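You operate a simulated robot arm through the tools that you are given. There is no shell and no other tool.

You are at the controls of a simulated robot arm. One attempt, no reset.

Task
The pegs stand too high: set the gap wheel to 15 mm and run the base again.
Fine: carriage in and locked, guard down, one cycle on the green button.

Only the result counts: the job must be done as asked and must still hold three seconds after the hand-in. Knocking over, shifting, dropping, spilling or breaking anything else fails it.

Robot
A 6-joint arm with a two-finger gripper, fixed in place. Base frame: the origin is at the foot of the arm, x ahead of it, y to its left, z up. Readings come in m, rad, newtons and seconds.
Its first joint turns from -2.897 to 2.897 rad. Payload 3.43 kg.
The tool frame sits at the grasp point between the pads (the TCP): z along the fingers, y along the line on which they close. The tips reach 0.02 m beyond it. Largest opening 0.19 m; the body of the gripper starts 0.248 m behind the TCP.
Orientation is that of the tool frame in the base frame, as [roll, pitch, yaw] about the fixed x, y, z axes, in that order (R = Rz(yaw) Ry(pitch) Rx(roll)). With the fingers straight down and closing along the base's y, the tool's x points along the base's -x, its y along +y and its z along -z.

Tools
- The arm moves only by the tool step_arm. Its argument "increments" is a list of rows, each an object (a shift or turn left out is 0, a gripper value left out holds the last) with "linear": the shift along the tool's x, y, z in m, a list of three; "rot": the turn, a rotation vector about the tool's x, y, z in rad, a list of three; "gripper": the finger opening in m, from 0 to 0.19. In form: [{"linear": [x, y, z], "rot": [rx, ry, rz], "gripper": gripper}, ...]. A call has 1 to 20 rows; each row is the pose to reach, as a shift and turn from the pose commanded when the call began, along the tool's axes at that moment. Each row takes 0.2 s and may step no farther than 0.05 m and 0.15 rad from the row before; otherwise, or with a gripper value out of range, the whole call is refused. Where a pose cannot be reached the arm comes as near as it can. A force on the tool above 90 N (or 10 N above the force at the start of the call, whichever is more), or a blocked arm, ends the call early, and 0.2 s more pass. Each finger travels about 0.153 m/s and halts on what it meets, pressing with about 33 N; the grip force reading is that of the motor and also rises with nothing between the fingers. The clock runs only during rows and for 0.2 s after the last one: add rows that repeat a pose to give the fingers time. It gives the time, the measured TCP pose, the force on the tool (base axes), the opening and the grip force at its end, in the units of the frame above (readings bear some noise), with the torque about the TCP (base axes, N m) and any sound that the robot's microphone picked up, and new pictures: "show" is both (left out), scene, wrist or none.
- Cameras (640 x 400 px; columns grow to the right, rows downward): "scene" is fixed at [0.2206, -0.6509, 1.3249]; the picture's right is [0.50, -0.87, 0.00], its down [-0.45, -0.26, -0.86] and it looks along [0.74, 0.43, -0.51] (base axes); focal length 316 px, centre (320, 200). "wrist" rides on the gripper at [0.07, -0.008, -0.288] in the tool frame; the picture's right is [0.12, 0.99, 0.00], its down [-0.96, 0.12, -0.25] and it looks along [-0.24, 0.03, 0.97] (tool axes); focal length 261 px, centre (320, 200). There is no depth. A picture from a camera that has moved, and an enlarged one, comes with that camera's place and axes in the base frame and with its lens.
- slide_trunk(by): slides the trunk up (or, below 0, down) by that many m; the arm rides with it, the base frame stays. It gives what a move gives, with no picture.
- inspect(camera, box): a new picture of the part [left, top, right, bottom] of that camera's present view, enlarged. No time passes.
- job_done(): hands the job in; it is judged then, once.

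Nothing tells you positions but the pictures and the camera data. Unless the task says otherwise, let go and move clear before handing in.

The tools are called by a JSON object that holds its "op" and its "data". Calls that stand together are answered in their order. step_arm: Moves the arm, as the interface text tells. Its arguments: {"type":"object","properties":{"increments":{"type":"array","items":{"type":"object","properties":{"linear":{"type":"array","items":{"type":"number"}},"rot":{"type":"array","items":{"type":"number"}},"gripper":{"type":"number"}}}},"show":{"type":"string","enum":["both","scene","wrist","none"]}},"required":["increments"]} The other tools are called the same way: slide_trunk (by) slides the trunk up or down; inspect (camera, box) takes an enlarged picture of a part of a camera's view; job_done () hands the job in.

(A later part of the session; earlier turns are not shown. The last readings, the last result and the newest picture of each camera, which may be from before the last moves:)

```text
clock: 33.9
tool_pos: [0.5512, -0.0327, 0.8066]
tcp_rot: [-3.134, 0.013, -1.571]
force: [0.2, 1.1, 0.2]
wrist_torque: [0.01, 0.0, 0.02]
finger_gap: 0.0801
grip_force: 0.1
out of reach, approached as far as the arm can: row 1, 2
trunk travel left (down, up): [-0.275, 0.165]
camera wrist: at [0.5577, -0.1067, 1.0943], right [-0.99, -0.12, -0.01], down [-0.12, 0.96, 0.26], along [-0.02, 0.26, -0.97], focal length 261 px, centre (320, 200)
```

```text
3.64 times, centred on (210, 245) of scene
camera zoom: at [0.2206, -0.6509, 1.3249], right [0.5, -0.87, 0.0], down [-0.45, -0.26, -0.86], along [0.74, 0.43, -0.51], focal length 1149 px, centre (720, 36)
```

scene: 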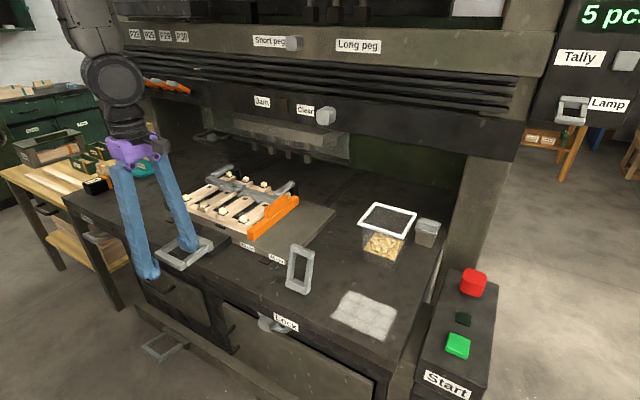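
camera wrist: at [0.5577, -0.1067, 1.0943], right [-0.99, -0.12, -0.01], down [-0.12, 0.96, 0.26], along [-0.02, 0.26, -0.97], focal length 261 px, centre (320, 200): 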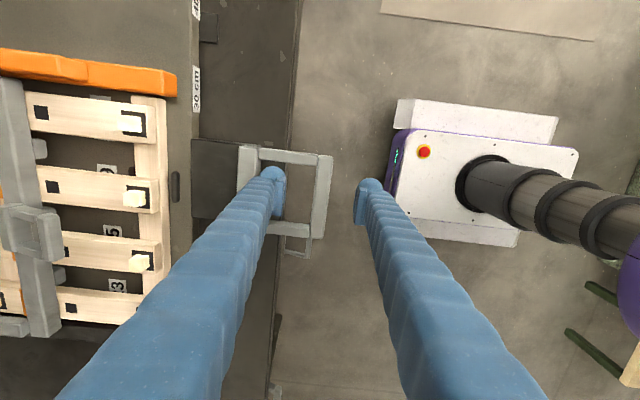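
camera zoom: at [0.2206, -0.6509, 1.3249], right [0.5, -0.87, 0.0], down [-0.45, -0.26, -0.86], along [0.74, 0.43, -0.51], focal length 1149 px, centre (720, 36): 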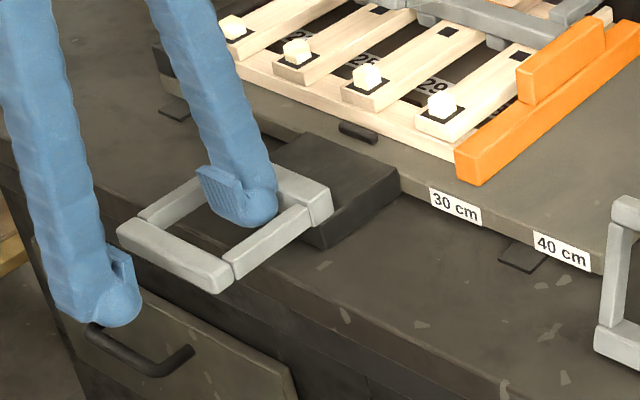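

The inner finger is inside the loop and the outer finger is in front of the bar. Closing.

{"op": "step_arm", "data": {"increments": [{"gripper": 0.05}, {"gripper": 0.02}, {"gripper": 0.01}, {"gripper": 0.01}]}}

{"op": "inspect", "data": {"camera": "scene", "box": [130, 190, 290, 300]}}

```text
clock: 34.9
tool_pos: [0.5494, -0.0334, 0.8066]
tcp_rot: [-3.134, 0.012, -1.57]
force: [-3.6, 0.2, -0.9]
wrist_torque: [0.05, 0.04, 0.01]
finger_gap: 0.0169
grip_force: 44.9
trunk travel left (down, up): [-0.275, 0.165]
camera wrist: at [0.5569, -0.1066, 1.0945], right [-0.99, -0.12, -0.01], down [-0.12, 0.96, 0.26], along [-0.02, 0.26, -0.97], focal length 261 px, centre (320, 200)
```

scene: 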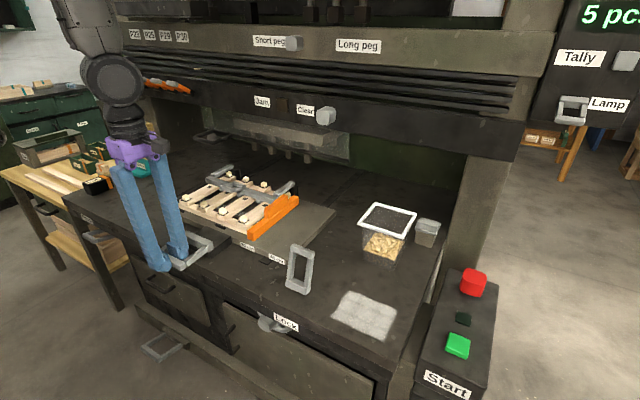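
wrist: 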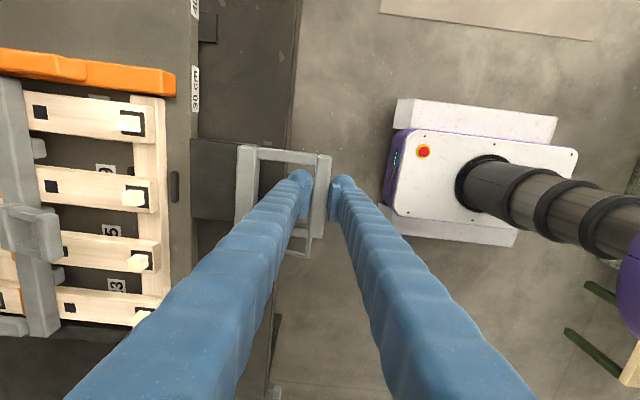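

```text
3.64 times, centred on (210, 245) of scene
camera zoom: at [0.2206, -0.6509, 1.3249], right [0.5, -0.87, 0.0], down [-0.45, -0.26, -0.86], along [0.74, 0.43, -0.51], focal length 1149 px, centre (720, 36)
```

zoom: 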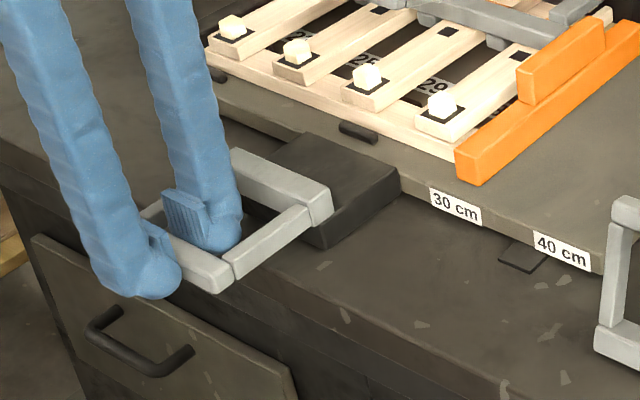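

The bar is held. I'll push the carriage in by 5 cm first and watch the force.

{"op": "step_arm", "data": {"increments": [{"linear": [0, -0.015, 0]}, {"linear": [0, -0.03, 0]}, {"linear": [0, -0.05, 0]}]}}

```text
clock: 35.7
tool_pos: [0.5966, -0.0332, 0.8058]
tcp_rot: [-3.118, 0.029, -1.571]
force: [6.7, -1.7, 27.8]
wrist_torque: [-0.7, 0.08, -0.05]
finger_gap: 0.0171
grip_force: 45.0
out of reach, approached as far as the arm can: row 1, 2, 3
trunk travel left (down, up): [-0.275, 0.165]
camera wrist: at [0.5994, -0.1114, 1.0922], right [-0.99, -0.12, -0.03], down [-0.12, 0.95, 0.27], along [0.0, 0.27, -0.96], focal length 261 px, centre (320, 200)
```

scene: 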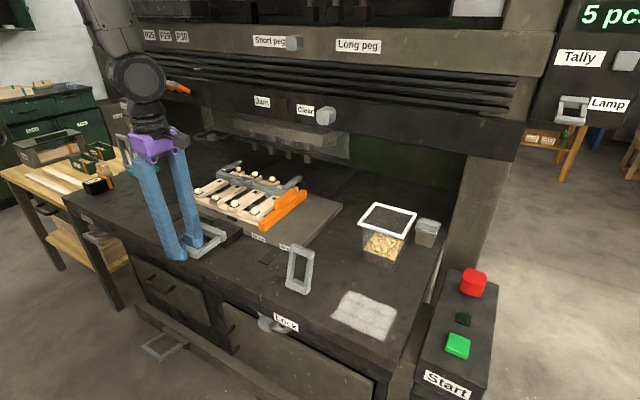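
wrist: 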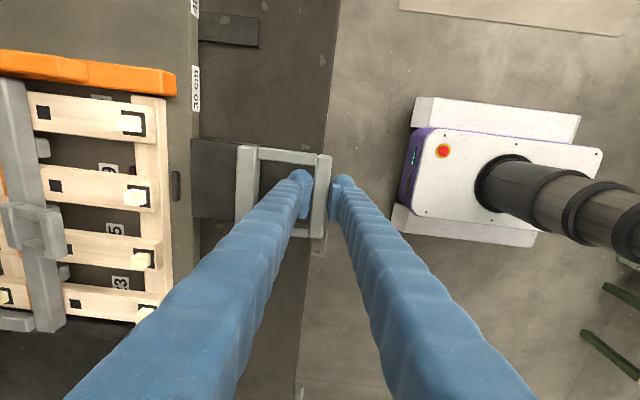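

The carriage slides with little force. Continuing inward in smaller bites.

{"op": "step_arm", "data": {"increments": [{"linear": [0, -0.02, -0.002]}, {"linear": [0, -0.04, -0.002]}, {"linear": [0, -0.06, -0.002]}, {"linear": [0, -0.08, -0.002]}]}}

```text
clock: 36.7
tool_pos: [0.6622, -0.0327, 0.7968]
tcp_rot: [-3.104, 0.055, -1.569]
force: [2.7, 30.6, 11.3]
wrist_torque: [0.55, -0.02, -0.09]
finger_gap: 0.0171
grip_force: 44.6
out of reach, approached as far as the arm can: row 1, 2, 3, 4
trunk travel left (down, up): [-0.275, 0.165]
camera wrist: at [0.6611, -0.119, 1.0808], right [-0.99, -0.12, -0.04], down [-0.13, 0.95, 0.29], along [0.01, 0.3, -0.95], focal length 261 px, centre (320, 200)
```

scene: 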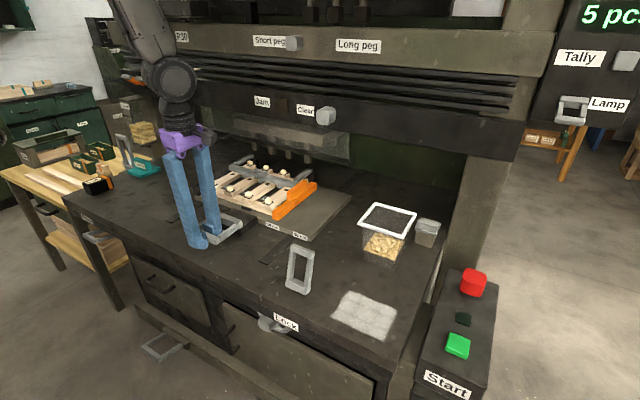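
wrist: 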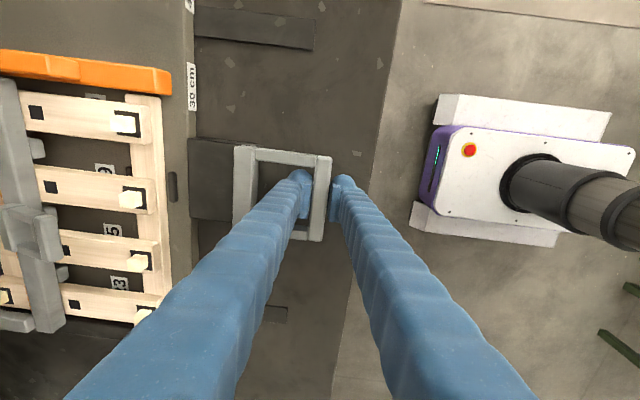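

The carriage has moved about 11 cm, but the wrist seems to be near a joint limit in this orientation. I'll let go, rise, and turn the tool back to its neutral yaw.

{"op": "step_arm", "data": {"increments": [{"gripper": 0.04}, {"gripper": 0.055}, {"gripper": 0.055}, {"linear": [0, 0, -0.04], "gripper": 0.055}, {"linear": [0, 0, -0.085]}, {"linear": [0, 0, -0.13]}], "show": "none"}}

{"op": "step_arm", "data": {"increments": [{"rot": [0, 0, 0.14]}, {"rot": [0, 0, 0.28]}, {"rot": [0, 0, 0.42]}, {"rot": [0, 0, 0.56]}]}}

```text
clock: 38.1
tool_pos: [0.6464, -0.0407, 0.917]
tcp_rot: [-3.084, 0.088, -1.567]
force: [0.2, 0.2, 0.3]
wrist_torque: [-0.02, -0.07, -0.01]
finger_gap: 0.0549
grip_force: 0.1
out of reach, approached as far as the arm can: row 5, 6
trunk travel left (down, up): [-0.275, 0.165]
```

```text
clock: 39.1
tool_pos: [0.6398, -0.0383, 0.9119]
tcp_rot: [-3.141, 0.1, -2.133]
force: [-0.7, -0.2, -0.1]
wrist_torque: [0.01, -0.02, 0.01]
finger_gap: 0.055
grip_force: 0.0
out of reach, approached as far as the arm can: row 1, 2, 3, 4
trunk travel left (down, up): [-0.275, 0.165]
camera wrist: at [0.5957, -0.127, 1.1914], right [-0.9, 0.43, -0.01], down [0.4, 0.85, 0.34], along [0.16, 0.3, -0.94], focal length 261 px, centre (320, 200)
```

scene: 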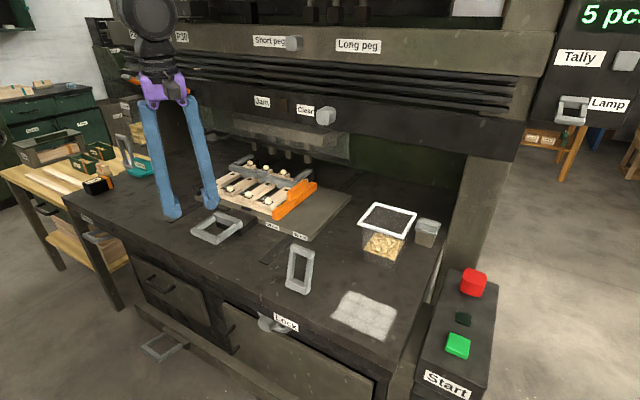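
wrist: 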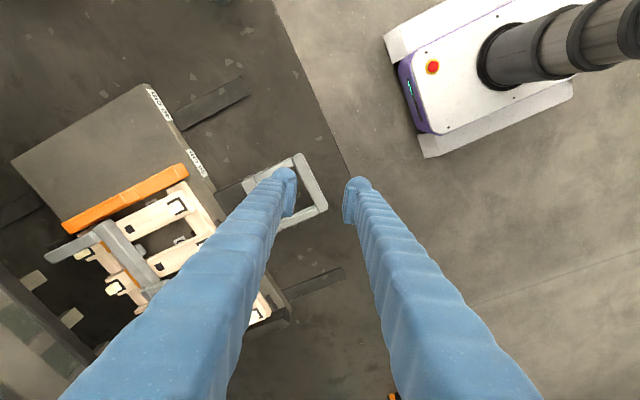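

{"op": "step_arm", "data": {"increments": [{"rot": [0, 0, 0.14]}, {"rot": [0, 0, 0.28]}, {"rot": [0, 0, 0.42]}, {"rot": [0, 0, 0.56]}, {"rot": [0, 0, 0.7]}, {"rot": [0, 0, 0.84]}, {"rot": [0, 0, 0.98]}]}}

```text
clock: 40.7
tool_pos: [0.6325, -0.0383, 0.9062]
tcp_rot: [3.064, 0.054, -3.116]
force: [-0.8, 1.0, 0.1]
wrist_torque: [0.0, -0.02, 0.02]
finger_gap: 0.0546
grip_force: 0.1
out of reach, approached as far as the arm can: row 1, 2, 3, 4, 5, 6, 7
trunk travel left (down, up): [-0.275, 0.165]
camera wrist: at [0.55, -0.0715, 1.1881], right [-0.15, 0.99, 0.07], down [0.94, 0.12, 0.31], along [0.29, 0.11, -0.95], focal length 261 px, centre (320, 200)
```

scene: 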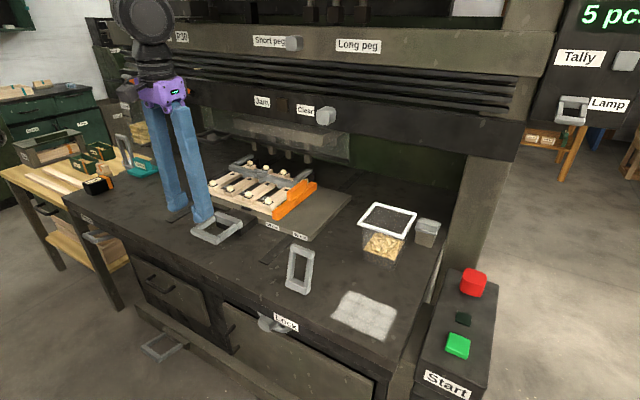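
wrist: 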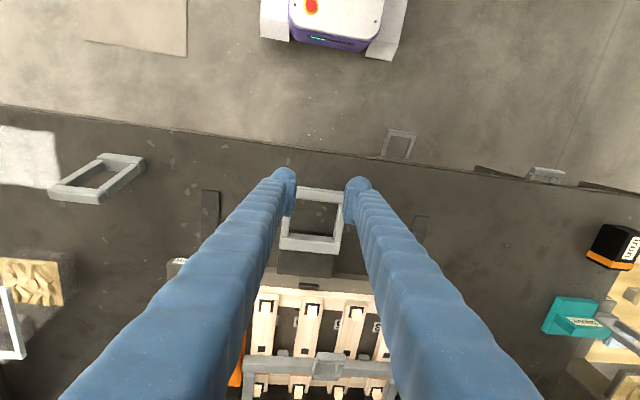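

The view is back to neutral yaw. Loop interior should be around (0.703, -0.033); I'll move over it, straighten the tool and close the fingers.

{"op": "step_arm", "data": {"increments": [{"linear": [-0.035, 0.0015, 0.002], "rot": [0.04, 0.027, 0], "gripper": 0.0}, {"linear": [-0.07, 0.003, 0.004], "rot": [0.0774, 0.054, 0], "gripper": 0.0}, {"linear": [-0.07, 0.003, 0.004], "rot": [0.0774, 0.054, 0]}]}}

```text
clock: 41.5
tool_pos: [0.6852, -0.0268, 0.9023]
tcp_rot: [3.066, 0.107, -3.108]
force: [-0.3, -0.1, 0.2]
wrist_torque: [0.15, -0.11, 0.02]
finger_gap: 0.0
grip_force: 32.4
out of reach, approached as far as the arm can: row 1, 2, 3
trunk travel left (down, up): [-0.275, 0.165]
camera wrist: at [0.5874, -0.0596, 1.1795], right [-0.16, 0.99, 0.06], down [0.93, 0.13, 0.36], along [0.34, 0.11, -0.93], focal length 261 px, centre (320, 200)
```

scene: 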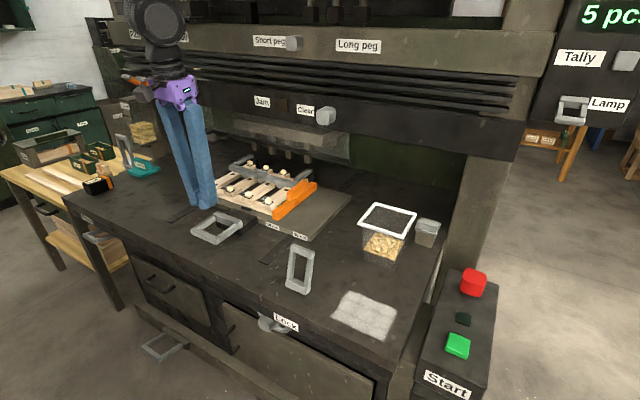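
wrist: 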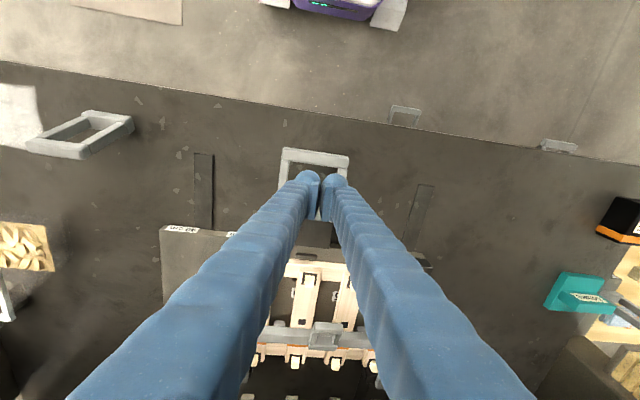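

The tool keeps tilting slightly because the wrist sits too close to shoulder height. I'll raise the trunk and work lower relative to it.

{"op": "slide_trunk", "data": {"by": 0.15}}

{"op": "step_arm", "data": {"increments": [{"linear": [0, 0, 0.045], "rot": [0.0375, 0.0535, 0]}, {"linear": [0, 0, 0.09], "rot": [0.075, 0.107, 0]}, {"linear": [0, 0, 0.135], "rot": [0.075, 0.107, 0]}]}}

```text
clock: 43.3
tool_pos: [0.6873, -0.0256, 1.0507]
tcp_rot: [3.069, 0.104, -3.109]
force: [0.4, -0.3, 0.3]
wrist_torque: [-0.03, -0.01, -0.01]
finger_gap: 0.0
grip_force: 33.5
trunk travel left (down, up): [-0.425, 0.015]
```

```text
clock: 44.1
tool_pos: [0.6839, -0.0193, 0.9447]
tcp_rot: [3.083, 0.044, -3.107]
force: [0.8, 0.0, -0.3]
wrist_torque: [0.0, 0.04, 0.0]
finger_gap: 0.0
grip_force: 32.3
out of reach, approached as far as the arm can: row 1, 2, 3
trunk travel left (down, up): [-0.425, 0.015]
camera wrist: at [0.603, -0.0484, 1.2283], right [-0.16, 0.99, 0.05], down [0.95, 0.13, 0.3], along [0.29, 0.1, -0.95], focal length 261 px, centre (320, 200)
```

scene: 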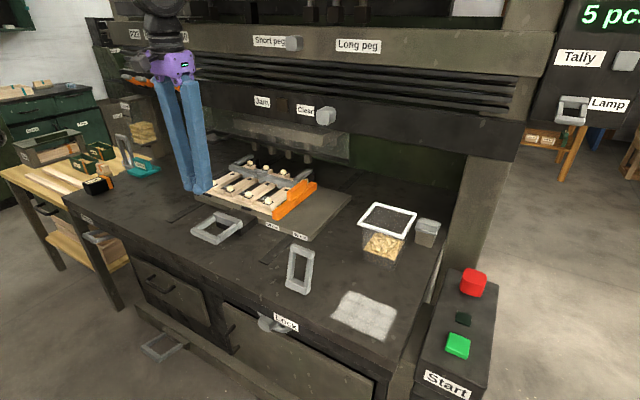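
wrist: 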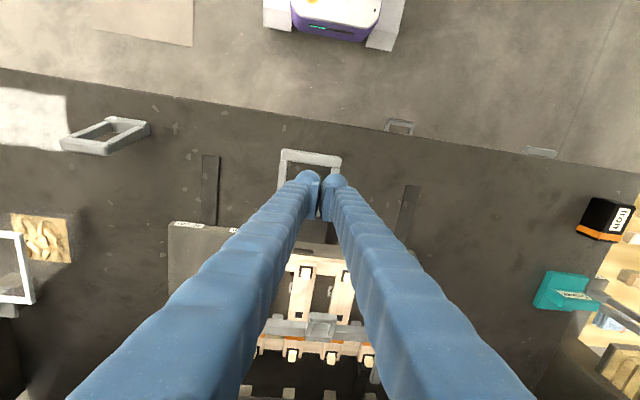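

{"op": "step_arm", "data": {"increments": [{"linear": [-0.008, -0.01, 0.047], "rot": [0.03, 0.022, 0]}, {"linear": [-0.0163, -0.0202, 0.0949], "rot": [0.0585, 0.044, 0]}, {"linear": [-0.0163, -0.0202, 0.0949], "rot": [0.0585, 0.044, 0]}]}}

{"op": "inspect", "data": {"camera": "scene", "box": [130, 150, 290, 260]}}

```text
clock: 44.9
tool_pos: [0.6994, -0.0276, 0.8547]
tcp_rot: [3.1, 0.045, -3.104]
force: [0.9, 0.0, 0.2]
wrist_torque: [0.04, 0.13, -0.01]
finger_gap: 0.0001
grip_force: 33.5
out of reach, approached as far as the arm can: row 1, 2, 3
trunk travel left (down, up): [-0.425, 0.015]
camera wrist: at [0.6198, -0.0508, 1.1394], right [-0.16, 0.99, 0.04], down [0.95, 0.14, 0.29], along [0.28, 0.08, -0.96], focal length 261 px, centre (320, 200)
```

scene: 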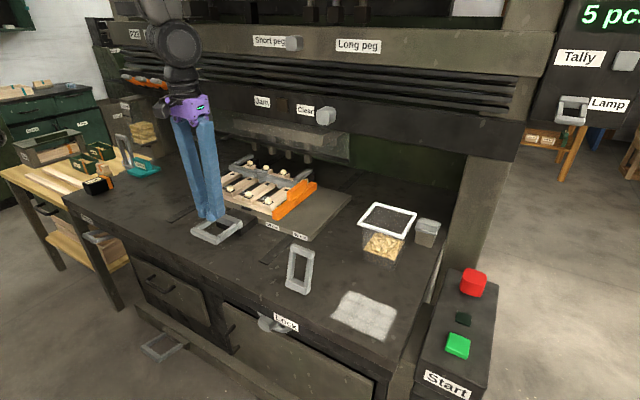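
wrist: 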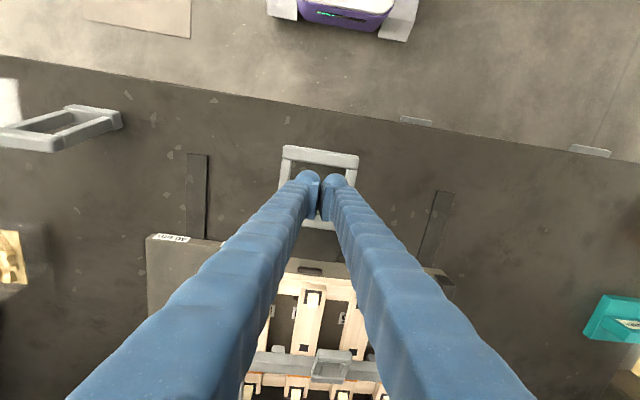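

```text
3.64 times, centred on (210, 205) of scene
camera zoom: at [0.2206, -0.6509, 1.3249], right [0.5, -0.87, 0.0], down [-0.45, -0.26, -0.86], along [0.74, 0.43, -0.51], focal length 1149 px, centre (720, 182)
```

zoom: 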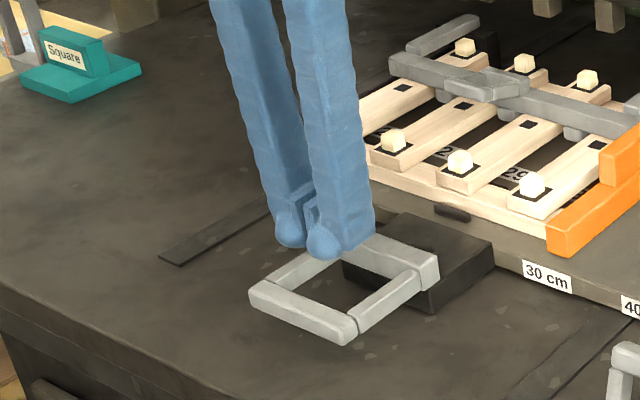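

Closed fingers are above the loop's opening. I'll descend into it.

{"op": "step_arm", "data": {"increments": [{"linear": [-0.002, -0.002, 0.024]}, {"linear": [-0.002, -0.002, 0.047]}]}}

{"op": "inspect", "data": {"camera": "scene", "box": [130, 150, 290, 260]}}

```text
clock: 45.5
tool_pos: [0.701, -0.028, 0.8106]
tcp_rot: [3.099, 0.047, -3.106]
force: [0.2, 0.0, 0.4]
wrist_torque: [0.03, 0.01, -0.02]
finger_gap: 0.0
grip_force: 33.0
trunk travel left (down, up): [-0.425, 0.015]
camera wrist: at [0.6194, -0.0506, 1.0939], right [-0.16, 0.99, 0.04], down [0.94, 0.14, 0.3], along [0.29, 0.08, -0.95], focal length 261 px, centre (320, 200)
```

scene: 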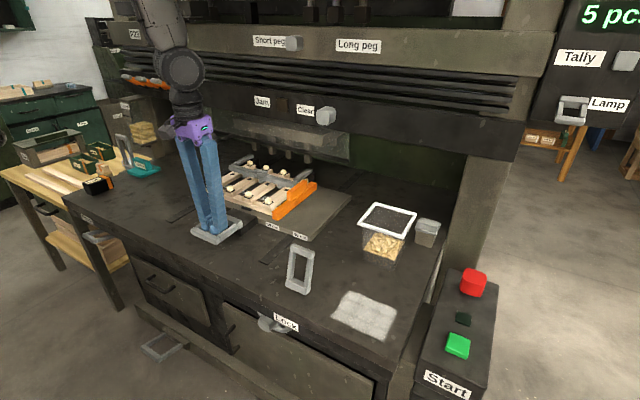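
wrist: 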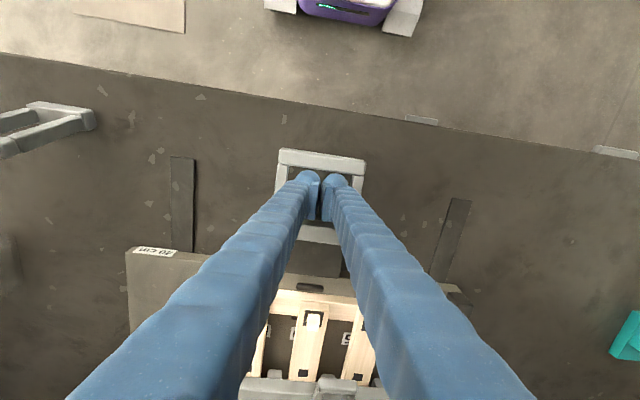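

```text
3.64 times, centred on (210, 205) of scene
camera zoom: at [0.2206, -0.6509, 1.3249], right [0.5, -0.87, 0.0], down [-0.45, -0.26, -0.86], along [0.74, 0.43, -0.51], focal length 1149 px, centre (720, 182)
```

zoom: 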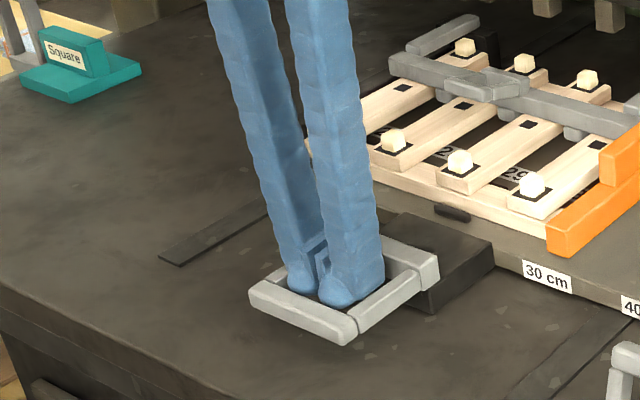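

Now pushing the carriage inward from inside the loop.

{"op": "step_arm", "data": {"increments": [{"linear": [-0.02, -0.0008, 0.0009]}, {"linear": [-0.04, -0.0015, 0.0018]}, {"linear": [-0.06, -0.0023, 0.0027]}, {"linear": [-0.08, -0.003, 0.0036]}, {"linear": [-0.0998, -0.0038, 0.0045]}]}}

```text
clock: 46.7
tool_pos: [0.7935, -0.0268, 0.8056]
tcp_rot: [3.068, 0.07, -3.106]
force: [-0.8, -0.2, -0.6]
wrist_torque: [0.02, 0.01, -0.05]
finger_gap: 0.0002
grip_force: 33.3
out of reach, approached as far as the arm can: row 3, 4, 5
trunk travel left (down, up): [-0.425, 0.015]
camera wrist: at [0.7069, -0.0586, 1.0865], right [-0.16, 0.99, 0.06], down [0.94, 0.13, 0.32], along [0.31, 0.11, -0.94], focal length 261 px, centre (320, 200)
```

scene: 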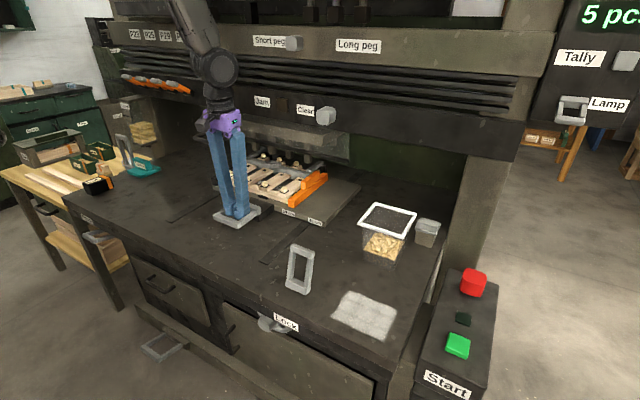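
wrist: 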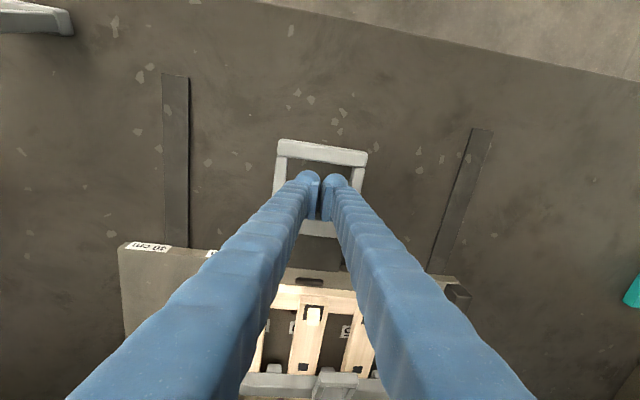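

{"op": "inspect", "data": {"camera": "scene", "box": [190, 100, 370, 230]}}

```text
3.08 times, centred on (280, 165) of scene
camera zoom: at [0.2206, -0.6509, 1.3249], right [0.5, -0.87, 0.0], down [-0.45, -0.26, -0.86], along [0.74, 0.43, -0.51], focal length 972 px, centre (443, 308)
```

zoom: 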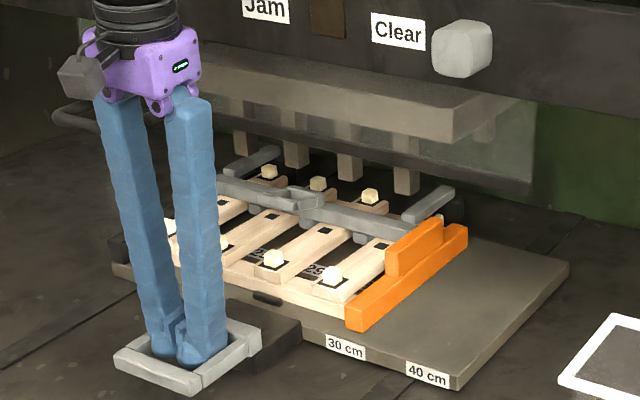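

The hammers are still clear of the clamp bar. Pushing on.

{"op": "step_arm", "data": {"increments": [{"linear": [-0.02, -0.0008, 0.0007]}, {"linear": [-0.04, -0.0016, 0.0017]}, {"linear": [-0.06, -0.0024, 0.003]}, {"linear": [-0.08, -0.0032, 0.004]}]}}

{"op": "inspect", "data": {"camera": "scene", "box": [190, 100, 370, 230]}}

```text
clock: 47.7
tool_pos: [0.8574, -0.029, 0.7992]
tcp_rot: [3.041, 0.087, -3.108]
force: [0.1, -0.5, -0.1]
wrist_torque: [0.0, 0.05, 0.0]
finger_gap: 0.0001
grip_force: 32.8
out of reach, approached as far as the arm can: row 1, 2, 3, 4
trunk travel left (down, up): [-0.425, 0.015]
camera wrist: at [0.7655, -0.0693, 1.077], right [-0.16, 0.98, 0.09], down [0.93, 0.12, 0.34], along [0.32, 0.14, -0.94], focal length 261 px, centre (320, 200)
```

scene: 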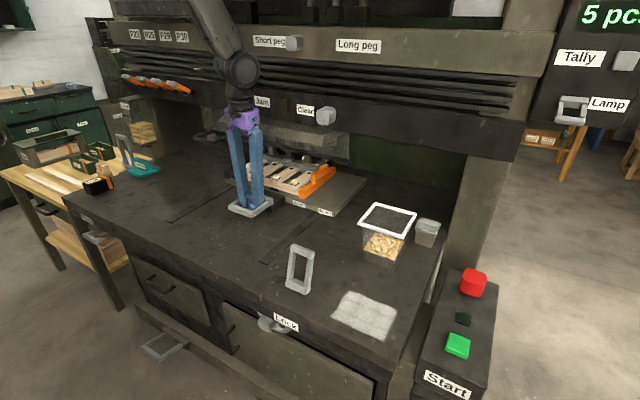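
wrist: 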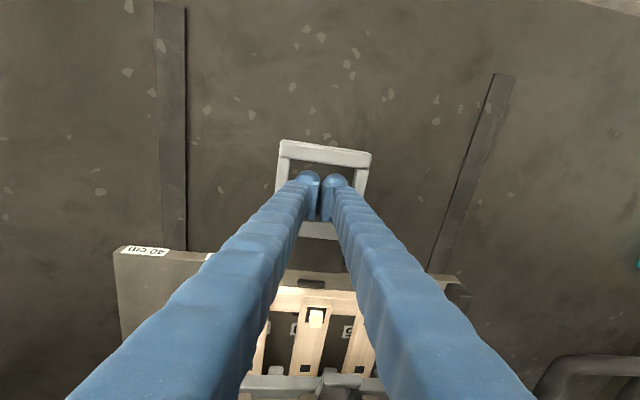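

```text
3.08 times, centred on (280, 165) of scene
camera zoom: at [0.2206, -0.6509, 1.3249], right [0.5, -0.87, 0.0], down [-0.45, -0.26, -0.86], along [0.74, 0.43, -0.51], focal length 972 px, centre (443, 308)
```

zoom: 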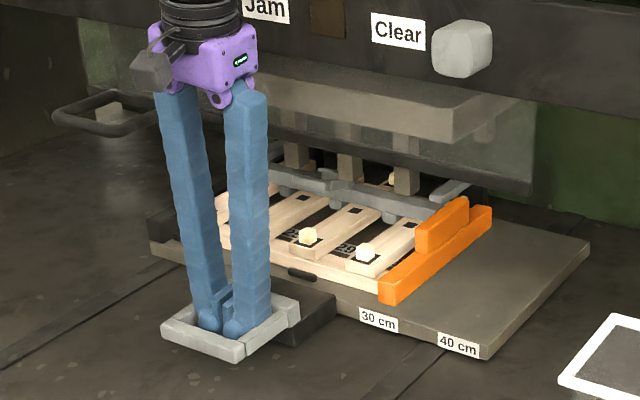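

{"op": "step_arm", "data": {"increments": [{"linear": [-0.0204, -0.0002, -0.0043]}, {"linear": [-0.0405, -0.0009, -0.0046]}]}}

{"op": "inspect", "data": {"camera": "scene", "box": [190, 80, 390, 220]}}

```text
clock: 48.3
tool_pos: [0.8898, -0.0263, 0.8084]
tcp_rot: [3.025, 0.099, -3.109]
force: [0.6, -0.3, -0.2]
wrist_torque: [0.03, 0.0, 0.0]
finger_gap: 0.0
grip_force: 33.2
out of reach, approached as far as the arm can: row 2
trunk travel left (down, up): [-0.425, 0.015]
camera wrist: at [0.7946, -0.0711, 1.0847], right [-0.16, 0.98, 0.1], down [0.93, 0.12, 0.35], along [0.33, 0.15, -0.93], focal length 261 px, centre (320, 200)
```

scene: 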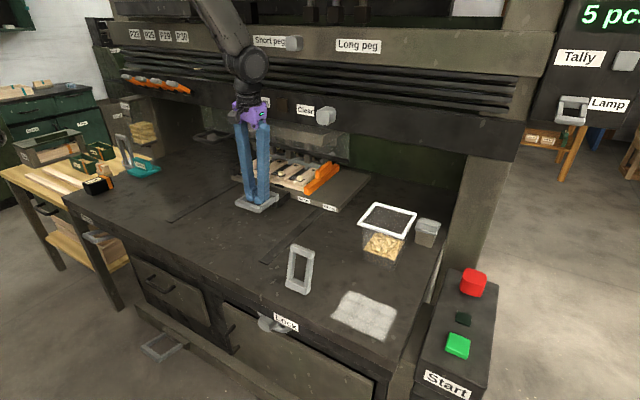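
wrist: 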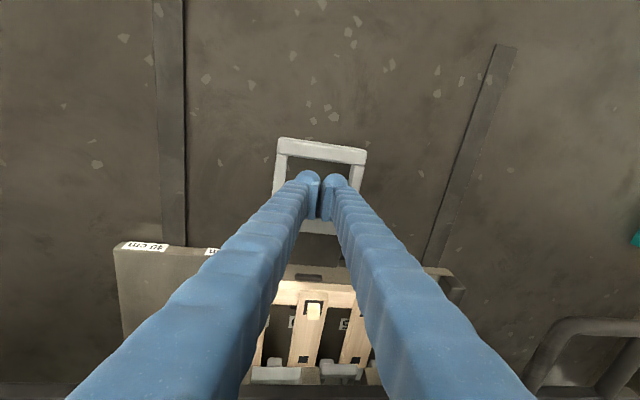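

```text
2.86 times, centred on (290, 150) of scene
camera zoom: at [0.2206, -0.6509, 1.3249], right [0.5, -0.87, 0.0], down [-0.45, -0.26, -0.86], along [0.74, 0.43, -0.51], focal length 903 px, centre (406, 343)
```

zoom: 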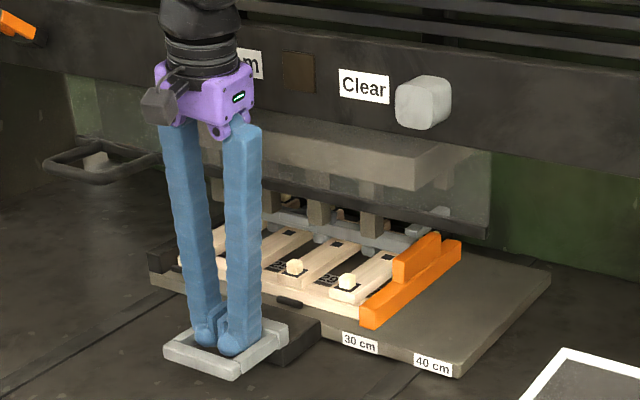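

The carriage still moves freely and I estimate about 6 to 7 cm remain before the peg row is under the hammers. To keep the gripper away from the beam, I'll lift out of the loop and push on its outer bar from the front instead.

{"op": "step_arm", "data": {"increments": [{"linear": [-0.003, 0.0035, -0.0297]}, {"linear": [-0.0059, 0.0069, -0.0593]}, {"linear": [0.0322, 0.0086, -0.0629], "rot": [0.039, 0.033, 0]}, {"linear": [0.0704, 0.0102, -0.0665], "rot": [0.077, 0.066, 0]}, {"linear": [0.1085, 0.0119, -0.0701], "rot": [0.1157, 0.0988, 0]}]}}

{"op": "inspect", "data": {"camera": "scene", "box": [190, 100, 390, 230]}}

```text
clock: 49.5
tool_pos: [0.7753, -0.0229, 0.8594]
tcp_rot: [3.06, 0.059, -3.105]
force: [-0.2, -0.6, 0.4]
wrist_torque: [0.0, -0.06, -0.02]
finger_gap: 0.0
grip_force: 33.0
out of reach, approached as far as the arm can: row 1, 2, 3, 4, 5
trunk travel left (down, up): [-0.425, 0.015]
camera wrist: at [0.691, -0.0586, 1.1413], right [-0.16, 0.98, 0.07], down [0.94, 0.13, 0.31], along [0.3, 0.12, -0.95], focal length 261 px, centre (320, 200)
```

scene: 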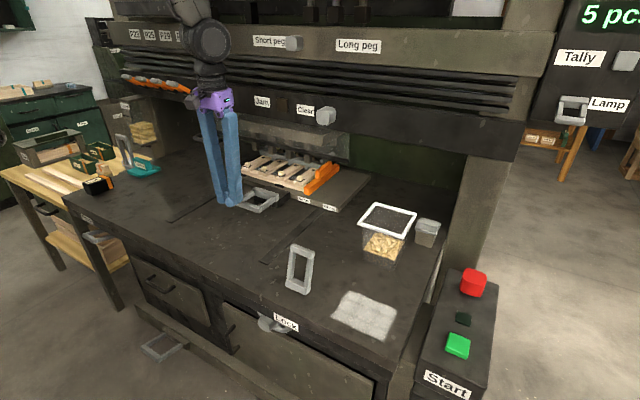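
wrist: 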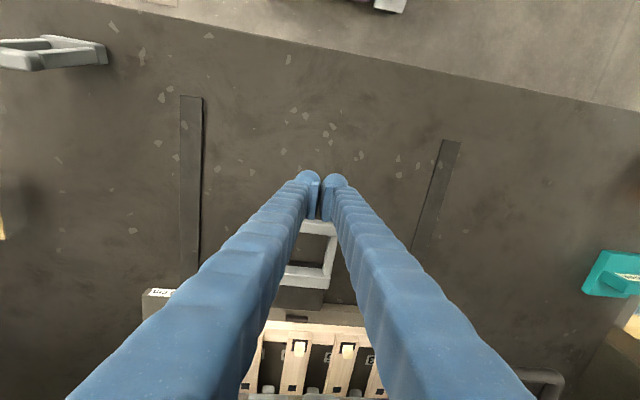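

```text
3.08 times, centred on (290, 165) of scene
camera zoom: at [0.2206, -0.6509, 1.3249], right [0.5, -0.87, 0.0], down [-0.45, -0.26, -0.86], along [0.74, 0.43, -0.51], focal length 972 px, centre (412, 308)
```

zoom: 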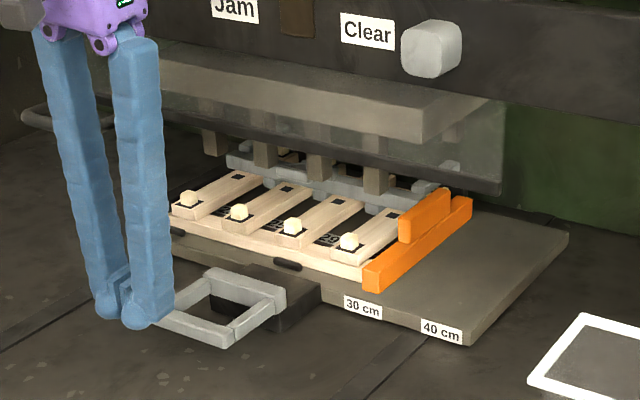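

Now I'll descend in front of the outer bar.

{"op": "step_arm", "data": {"increments": [{"linear": [-0.004, -0.005, 0.025]}, {"linear": [-0.007, -0.0095, 0.05]}], "show": "none"}}

{"op": "inspect", "data": {"camera": "scene", "box": [190, 130, 310, 230]}}

```text
clock: 50.1
tool_pos: [0.7876, -0.0275, 0.8079]
tcp_rot: [3.059, 0.058, -3.107]
force: [0.3, 1.2, -0.3]
wrist_torque: [-0.01, 0.08, 0.02]
finger_gap: 0.0
grip_force: 33.1
trunk travel left (down, up): [-0.425, 0.015]
```

```text
4.00 times, centred on (250, 180) of scene
camera zoom: at [0.2206, -0.6509, 1.3249], right [0.5, -0.87, 0.0], down [-0.45, -0.26, -0.86], along [0.74, 0.43, -0.51], focal length 1264 px, centre (600, 280)
```

zoom: 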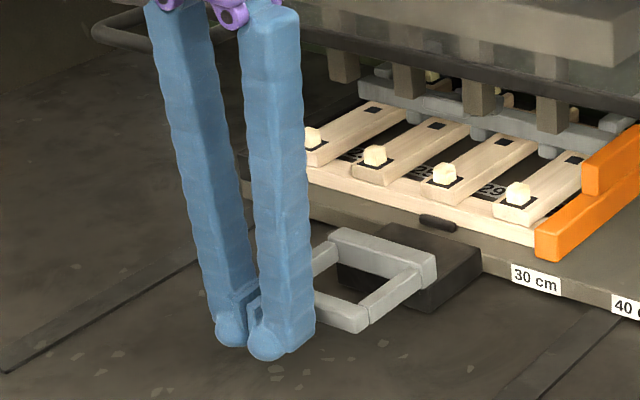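

Fingers stand in front of the bar. Pushing inward slowly.

{"op": "step_arm", "data": {"increments": [{"linear": [-0.02, -0.0008, 0]}, {"linear": [-0.035, -0.0014, 0]}, {"linear": [-0.05, -0.002, 0]}, {"linear": [-0.062, -0.0025, 0]}, {"linear": [-0.074, -0.003, 0]}]}}

{"op": "inspect", "data": {"camera": "scene", "box": [190, 100, 390, 230]}}

```text
clock: 51.3
tool_pos: [0.8566, -0.0333, 0.8147]
tcp_rot: [3.031, 0.079, -3.107]
force: [-1.4, 0.6, 2.3]
wrist_torque: [0.0, 0.09, 0.02]
finger_gap: 0.0003
grip_force: 32.5
out of reach, approached as far as the arm can: row 2, 3, 4, 5
trunk travel left (down, up): [-0.425, 0.015]
camera wrist: at [0.7672, -0.0749, 1.0941], right [-0.16, 0.98, 0.1], down [0.94, 0.12, 0.33], along [0.31, 0.15, -0.94], focal length 261 px, centre (320, 200)
```

scene: 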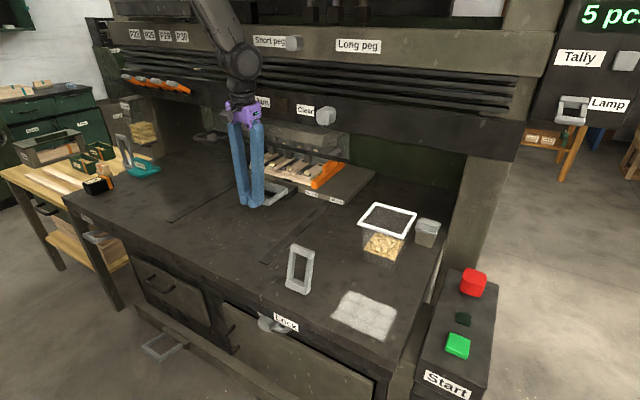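
wrist: 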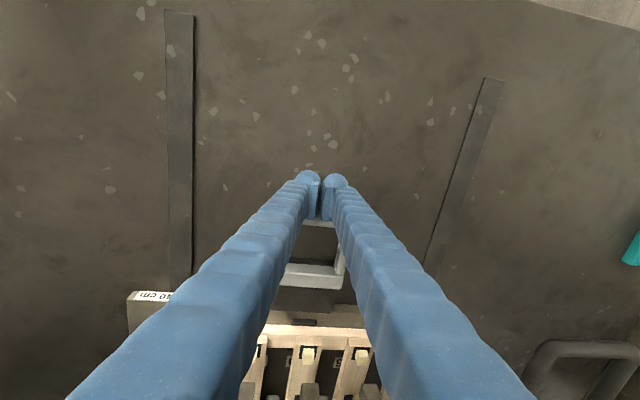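

```text
3.08 times, centred on (290, 165) of scene
camera zoom: at [0.2206, -0.6509, 1.3249], right [0.5, -0.87, 0.0], down [-0.45, -0.26, -0.86], along [0.74, 0.43, -0.51], focal length 972 px, centre (412, 308)
```

zoom: 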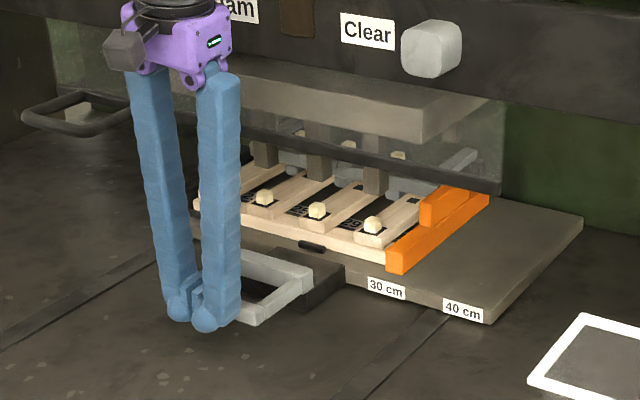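

{"op": "step_arm", "data": {"increments": [{"linear": [-0.008, -0.0012, 0.0085]}, {"linear": [-0.019, -0.0017, 0.0095]}, {"linear": [-0.0292, -0.0021, 0.0103]}, {"linear": [-0.04, -0.0026, 0.011]}]}}

{"op": "inspect", "data": {"camera": "scene", "box": [190, 100, 390, 230]}}

```text
clock: 52.3
tool_pos: [0.8652, -0.0282, 0.801]
tcp_rot: [3.015, 0.067, -3.107]
force: [-76.9, -11.4, 20.4]
wrist_torque: [-1.01, 0.15, -1.09]
finger_gap: 0.0001
grip_force: 32.8
out of reach, approached as far as the arm can: row 1, 2, 3, 4
trunk travel left (down, up): [-0.425, 0.015]
camera wrist: at [0.7798, -0.0757, 1.0813], right [-0.16, 0.98, 0.12], down [0.94, 0.12, 0.32], along [0.3, 0.16, -0.94], focal length 261 px, centre (320, 200)
```

scene: 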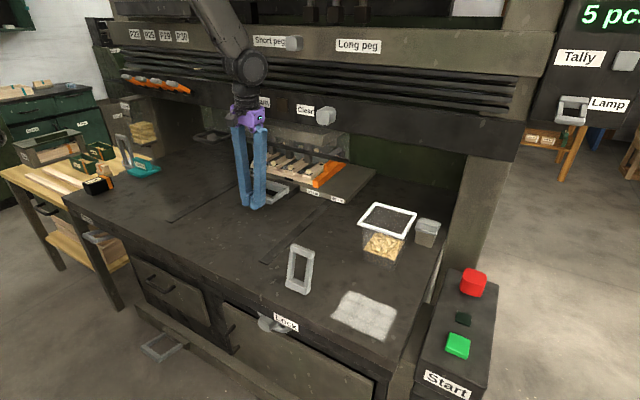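
wrist: 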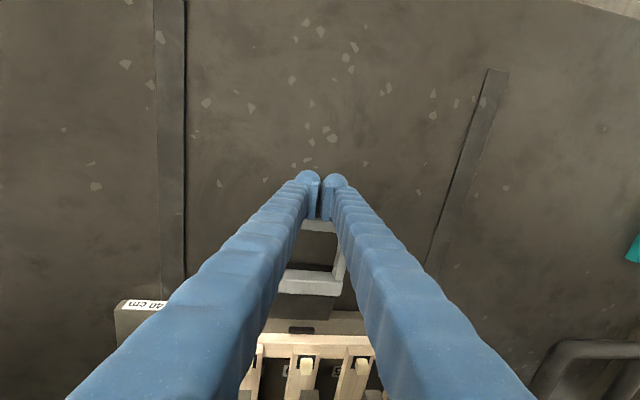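

```text
3.08 times, centred on (290, 165) of scene
camera zoom: at [0.2206, -0.6509, 1.3249], right [0.5, -0.87, 0.0], down [-0.45, -0.26, -0.86], along [0.74, 0.43, -0.51], focal length 972 px, centre (412, 308)
```

zoom: 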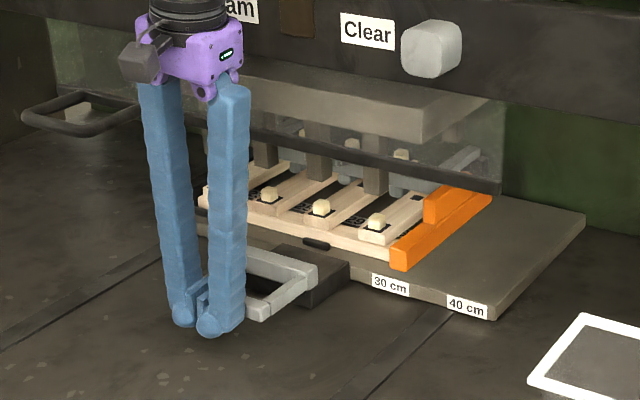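

The carriage has reached a firm stop (77 N), about 0.35 m in, matching my estimate for the pegs under the hammers. I'll back off, rise and turn to the lock lever.

{"op": "step_arm", "data": {"increments": [{"linear": [0.02, 0.0009, -0.001]}, {"linear": [0.045, 0.002, -0.003]}, {"linear": [0.042, 0.008, -0.05]}, {"linear": [0.038, 0.014, -0.1]}, {"linear": [0.035, 0.021, -0.148]}]}}

{"op": "inspect", "data": {"camera": "scene", "box": [190, 100, 390, 230]}}

{"op": "inspect", "data": {"camera": "wrist", "box": [0, 30, 160, 130]}}

{"op": "inspect", "data": {"camera": "scene", "box": [430, 260, 510, 370]}}

```text
refused: row 4 steps farther than a row can; nothing moved
```

```text
3.08 times, centred on (290, 165) of scene
camera zoom: at [0.2206, -0.6509, 1.3249], right [0.5, -0.87, 0.0], down [-0.45, -0.26, -0.86], along [0.74, 0.43, -0.51], focal length 972 px, centre (412, 308)
```

zoom: 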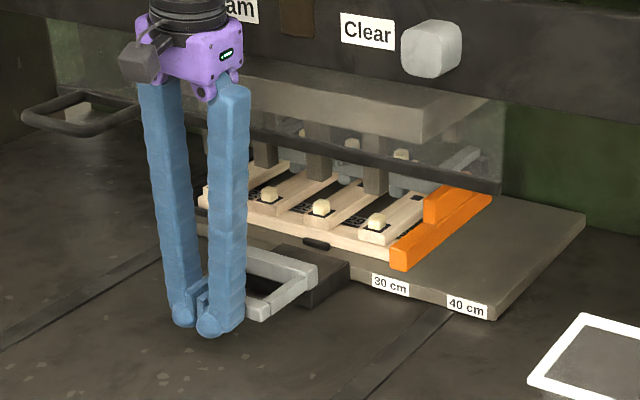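

```text
4.00 times, centred on (80, 80) of wrist
camera zoom: at [0.7798, -0.0757, 1.0813], right [-0.16, 0.98, 0.12], down [0.94, 0.12, 0.32], along [0.3, 0.16, -0.94], focal length 1043 px, centre (1280, 680)
```

zoom: 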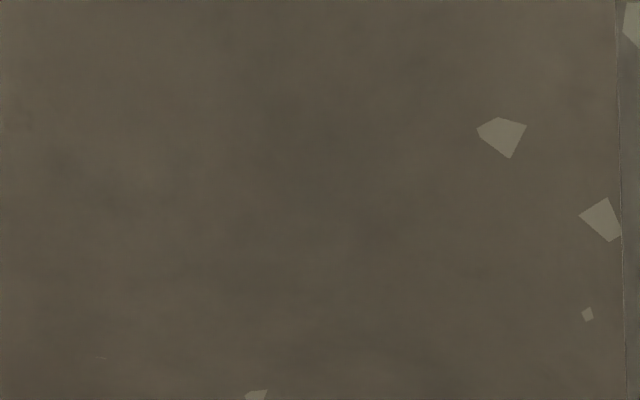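

```text
3.64 times, centred on (470, 315) of scene
camera zoom: at [0.2206, -0.6509, 1.3249], right [0.5, -0.87, 0.0], down [-0.45, -0.26, -0.86], along [0.74, 0.43, -0.51], focal length 1149 px, centre (-226, -218)
```

zoom: 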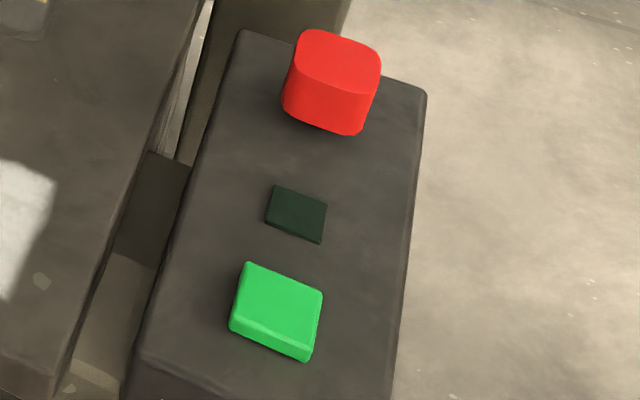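

That row was too large. I repeat the retreat in smaller steps.

{"op": "step_arm", "data": {"increments": [{"linear": [0.02, 0.0009, -0.001]}, {"linear": [0.045, 0.002, -0.003]}, {"linear": [0.042, 0.008, -0.04]}, {"linear": [0.039, 0.013, -0.085]}, {"linear": [0.037, 0.017, -0.12]}]}}

{"op": "inspect", "data": {"camera": "scene", "box": [190, 100, 390, 230]}}

{"op": "inspect", "data": {"camera": "scene", "box": [260, 220, 350, 320]}}

```text
clock: 53.5
tool_pos: [0.8276, -0.0249, 0.922]
tcp_rot: [3.027, 0.08, -3.11]
force: [-0.8, -0.2, 0.0]
wrist_torque: [0.03, -0.06, -0.03]
finger_gap: 0.0
grip_force: 33.1
out of reach, approached as far as the arm can: row 2, 3, 4, 5
trunk travel left (down, up): [-0.425, 0.015]
camera wrist: at [0.7374, -0.069, 1.2009], right [-0.16, 0.98, 0.1], down [0.93, 0.12, 0.33], along [0.32, 0.15, -0.94], focal length 261 px, centre (320, 200)
```

scene: 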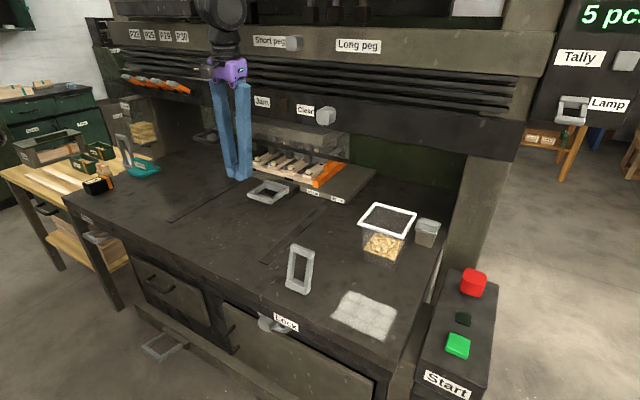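
wrist: 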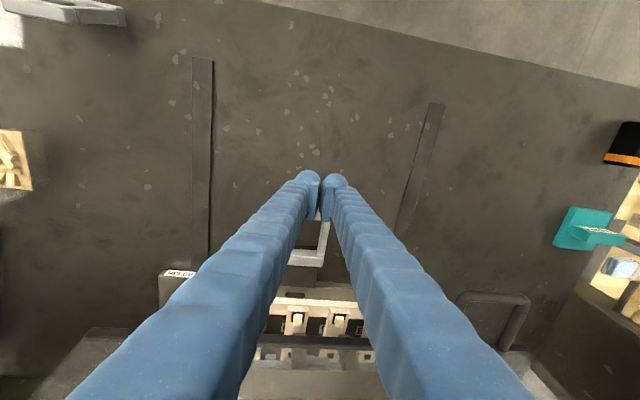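

```text
3.08 times, centred on (290, 165) of scene
camera zoom: at [0.2206, -0.6509, 1.3249], right [0.5, -0.87, 0.0], down [-0.45, -0.26, -0.86], along [0.74, 0.43, -0.51], focal length 972 px, centre (412, 308)
```

zoom: 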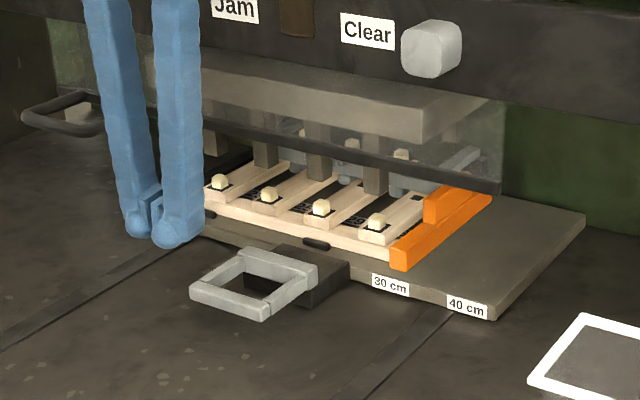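

```text
4.00 times, centred on (305, 270) of scene
camera zoom: at [0.2206, -0.6509, 1.3249], right [0.5, -0.87, 0.0], down [-0.45, -0.26, -0.86], along [0.74, 0.43, -0.51], focal length 1264 px, centre (380, -80)
```

zoom: 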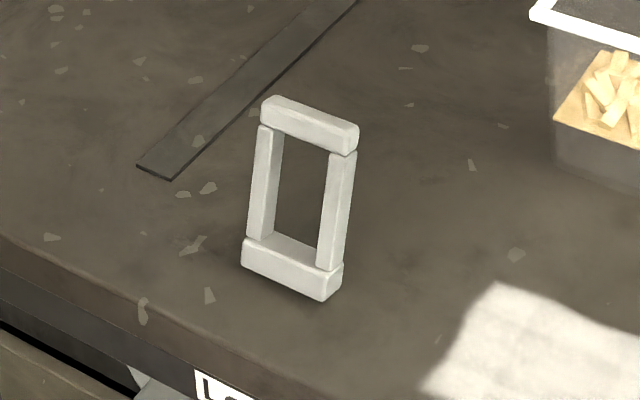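

The carriage stayed in. Now moving over toward the lock lever for a close look.

{"op": "step_arm", "data": {"increments": [{"linear": [0.0256, -0.0355, -0.0125]}, {"linear": [0.0512, -0.071, -0.0249]}, {"linear": [0.0768, -0.1065, -0.0374]}, {"linear": [0.1024, -0.142, -0.0499]}, {"linear": [0.1279, -0.1775, -0.0623]}, {"linear": [0.1535, -0.213, -0.0748]}, {"linear": [0.1791, -0.2485, -0.0872]}, {"linear": [0.2047, -0.284, -0.0997]}]}}

```text
clock: 55.3
tool_pos: [0.629, -0.319, 0.9829]
tcp_rot: [3.054, 0.065, -3.104]
force: [-0.6, -0.5, 0.2]
wrist_torque: [0.06, -0.04, -0.03]
finger_gap: 0.0001
grip_force: 33.0
out of reach, approached as far as the arm can: row 1, 2, 3
trunk travel left (down, up): [-0.425, 0.015]
camera wrist: at [0.5429, -0.356, 1.2644], right [-0.16, 0.98, 0.08], down [0.94, 0.13, 0.32], along [0.3, 0.12, -0.94], focal length 261 px, centre (320, 200)
```

scene: 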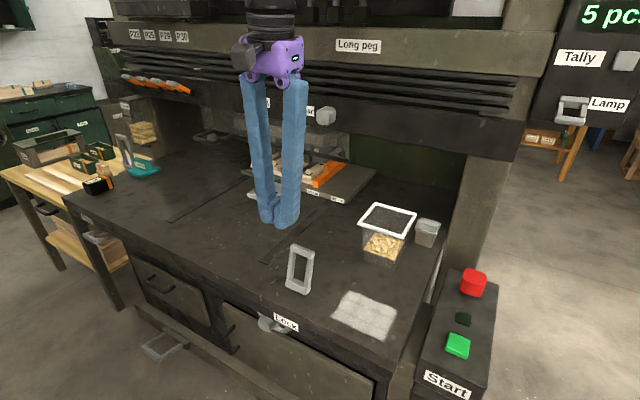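
wrist: 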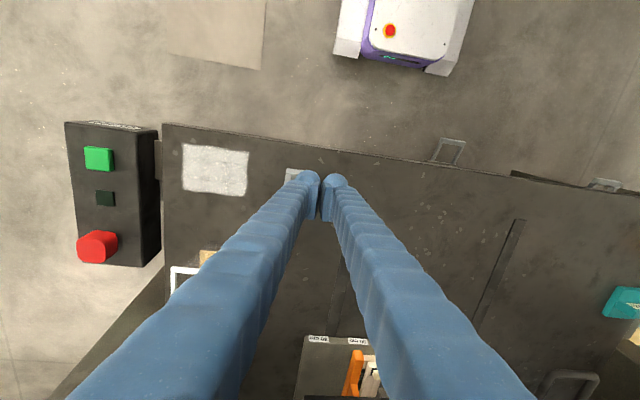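

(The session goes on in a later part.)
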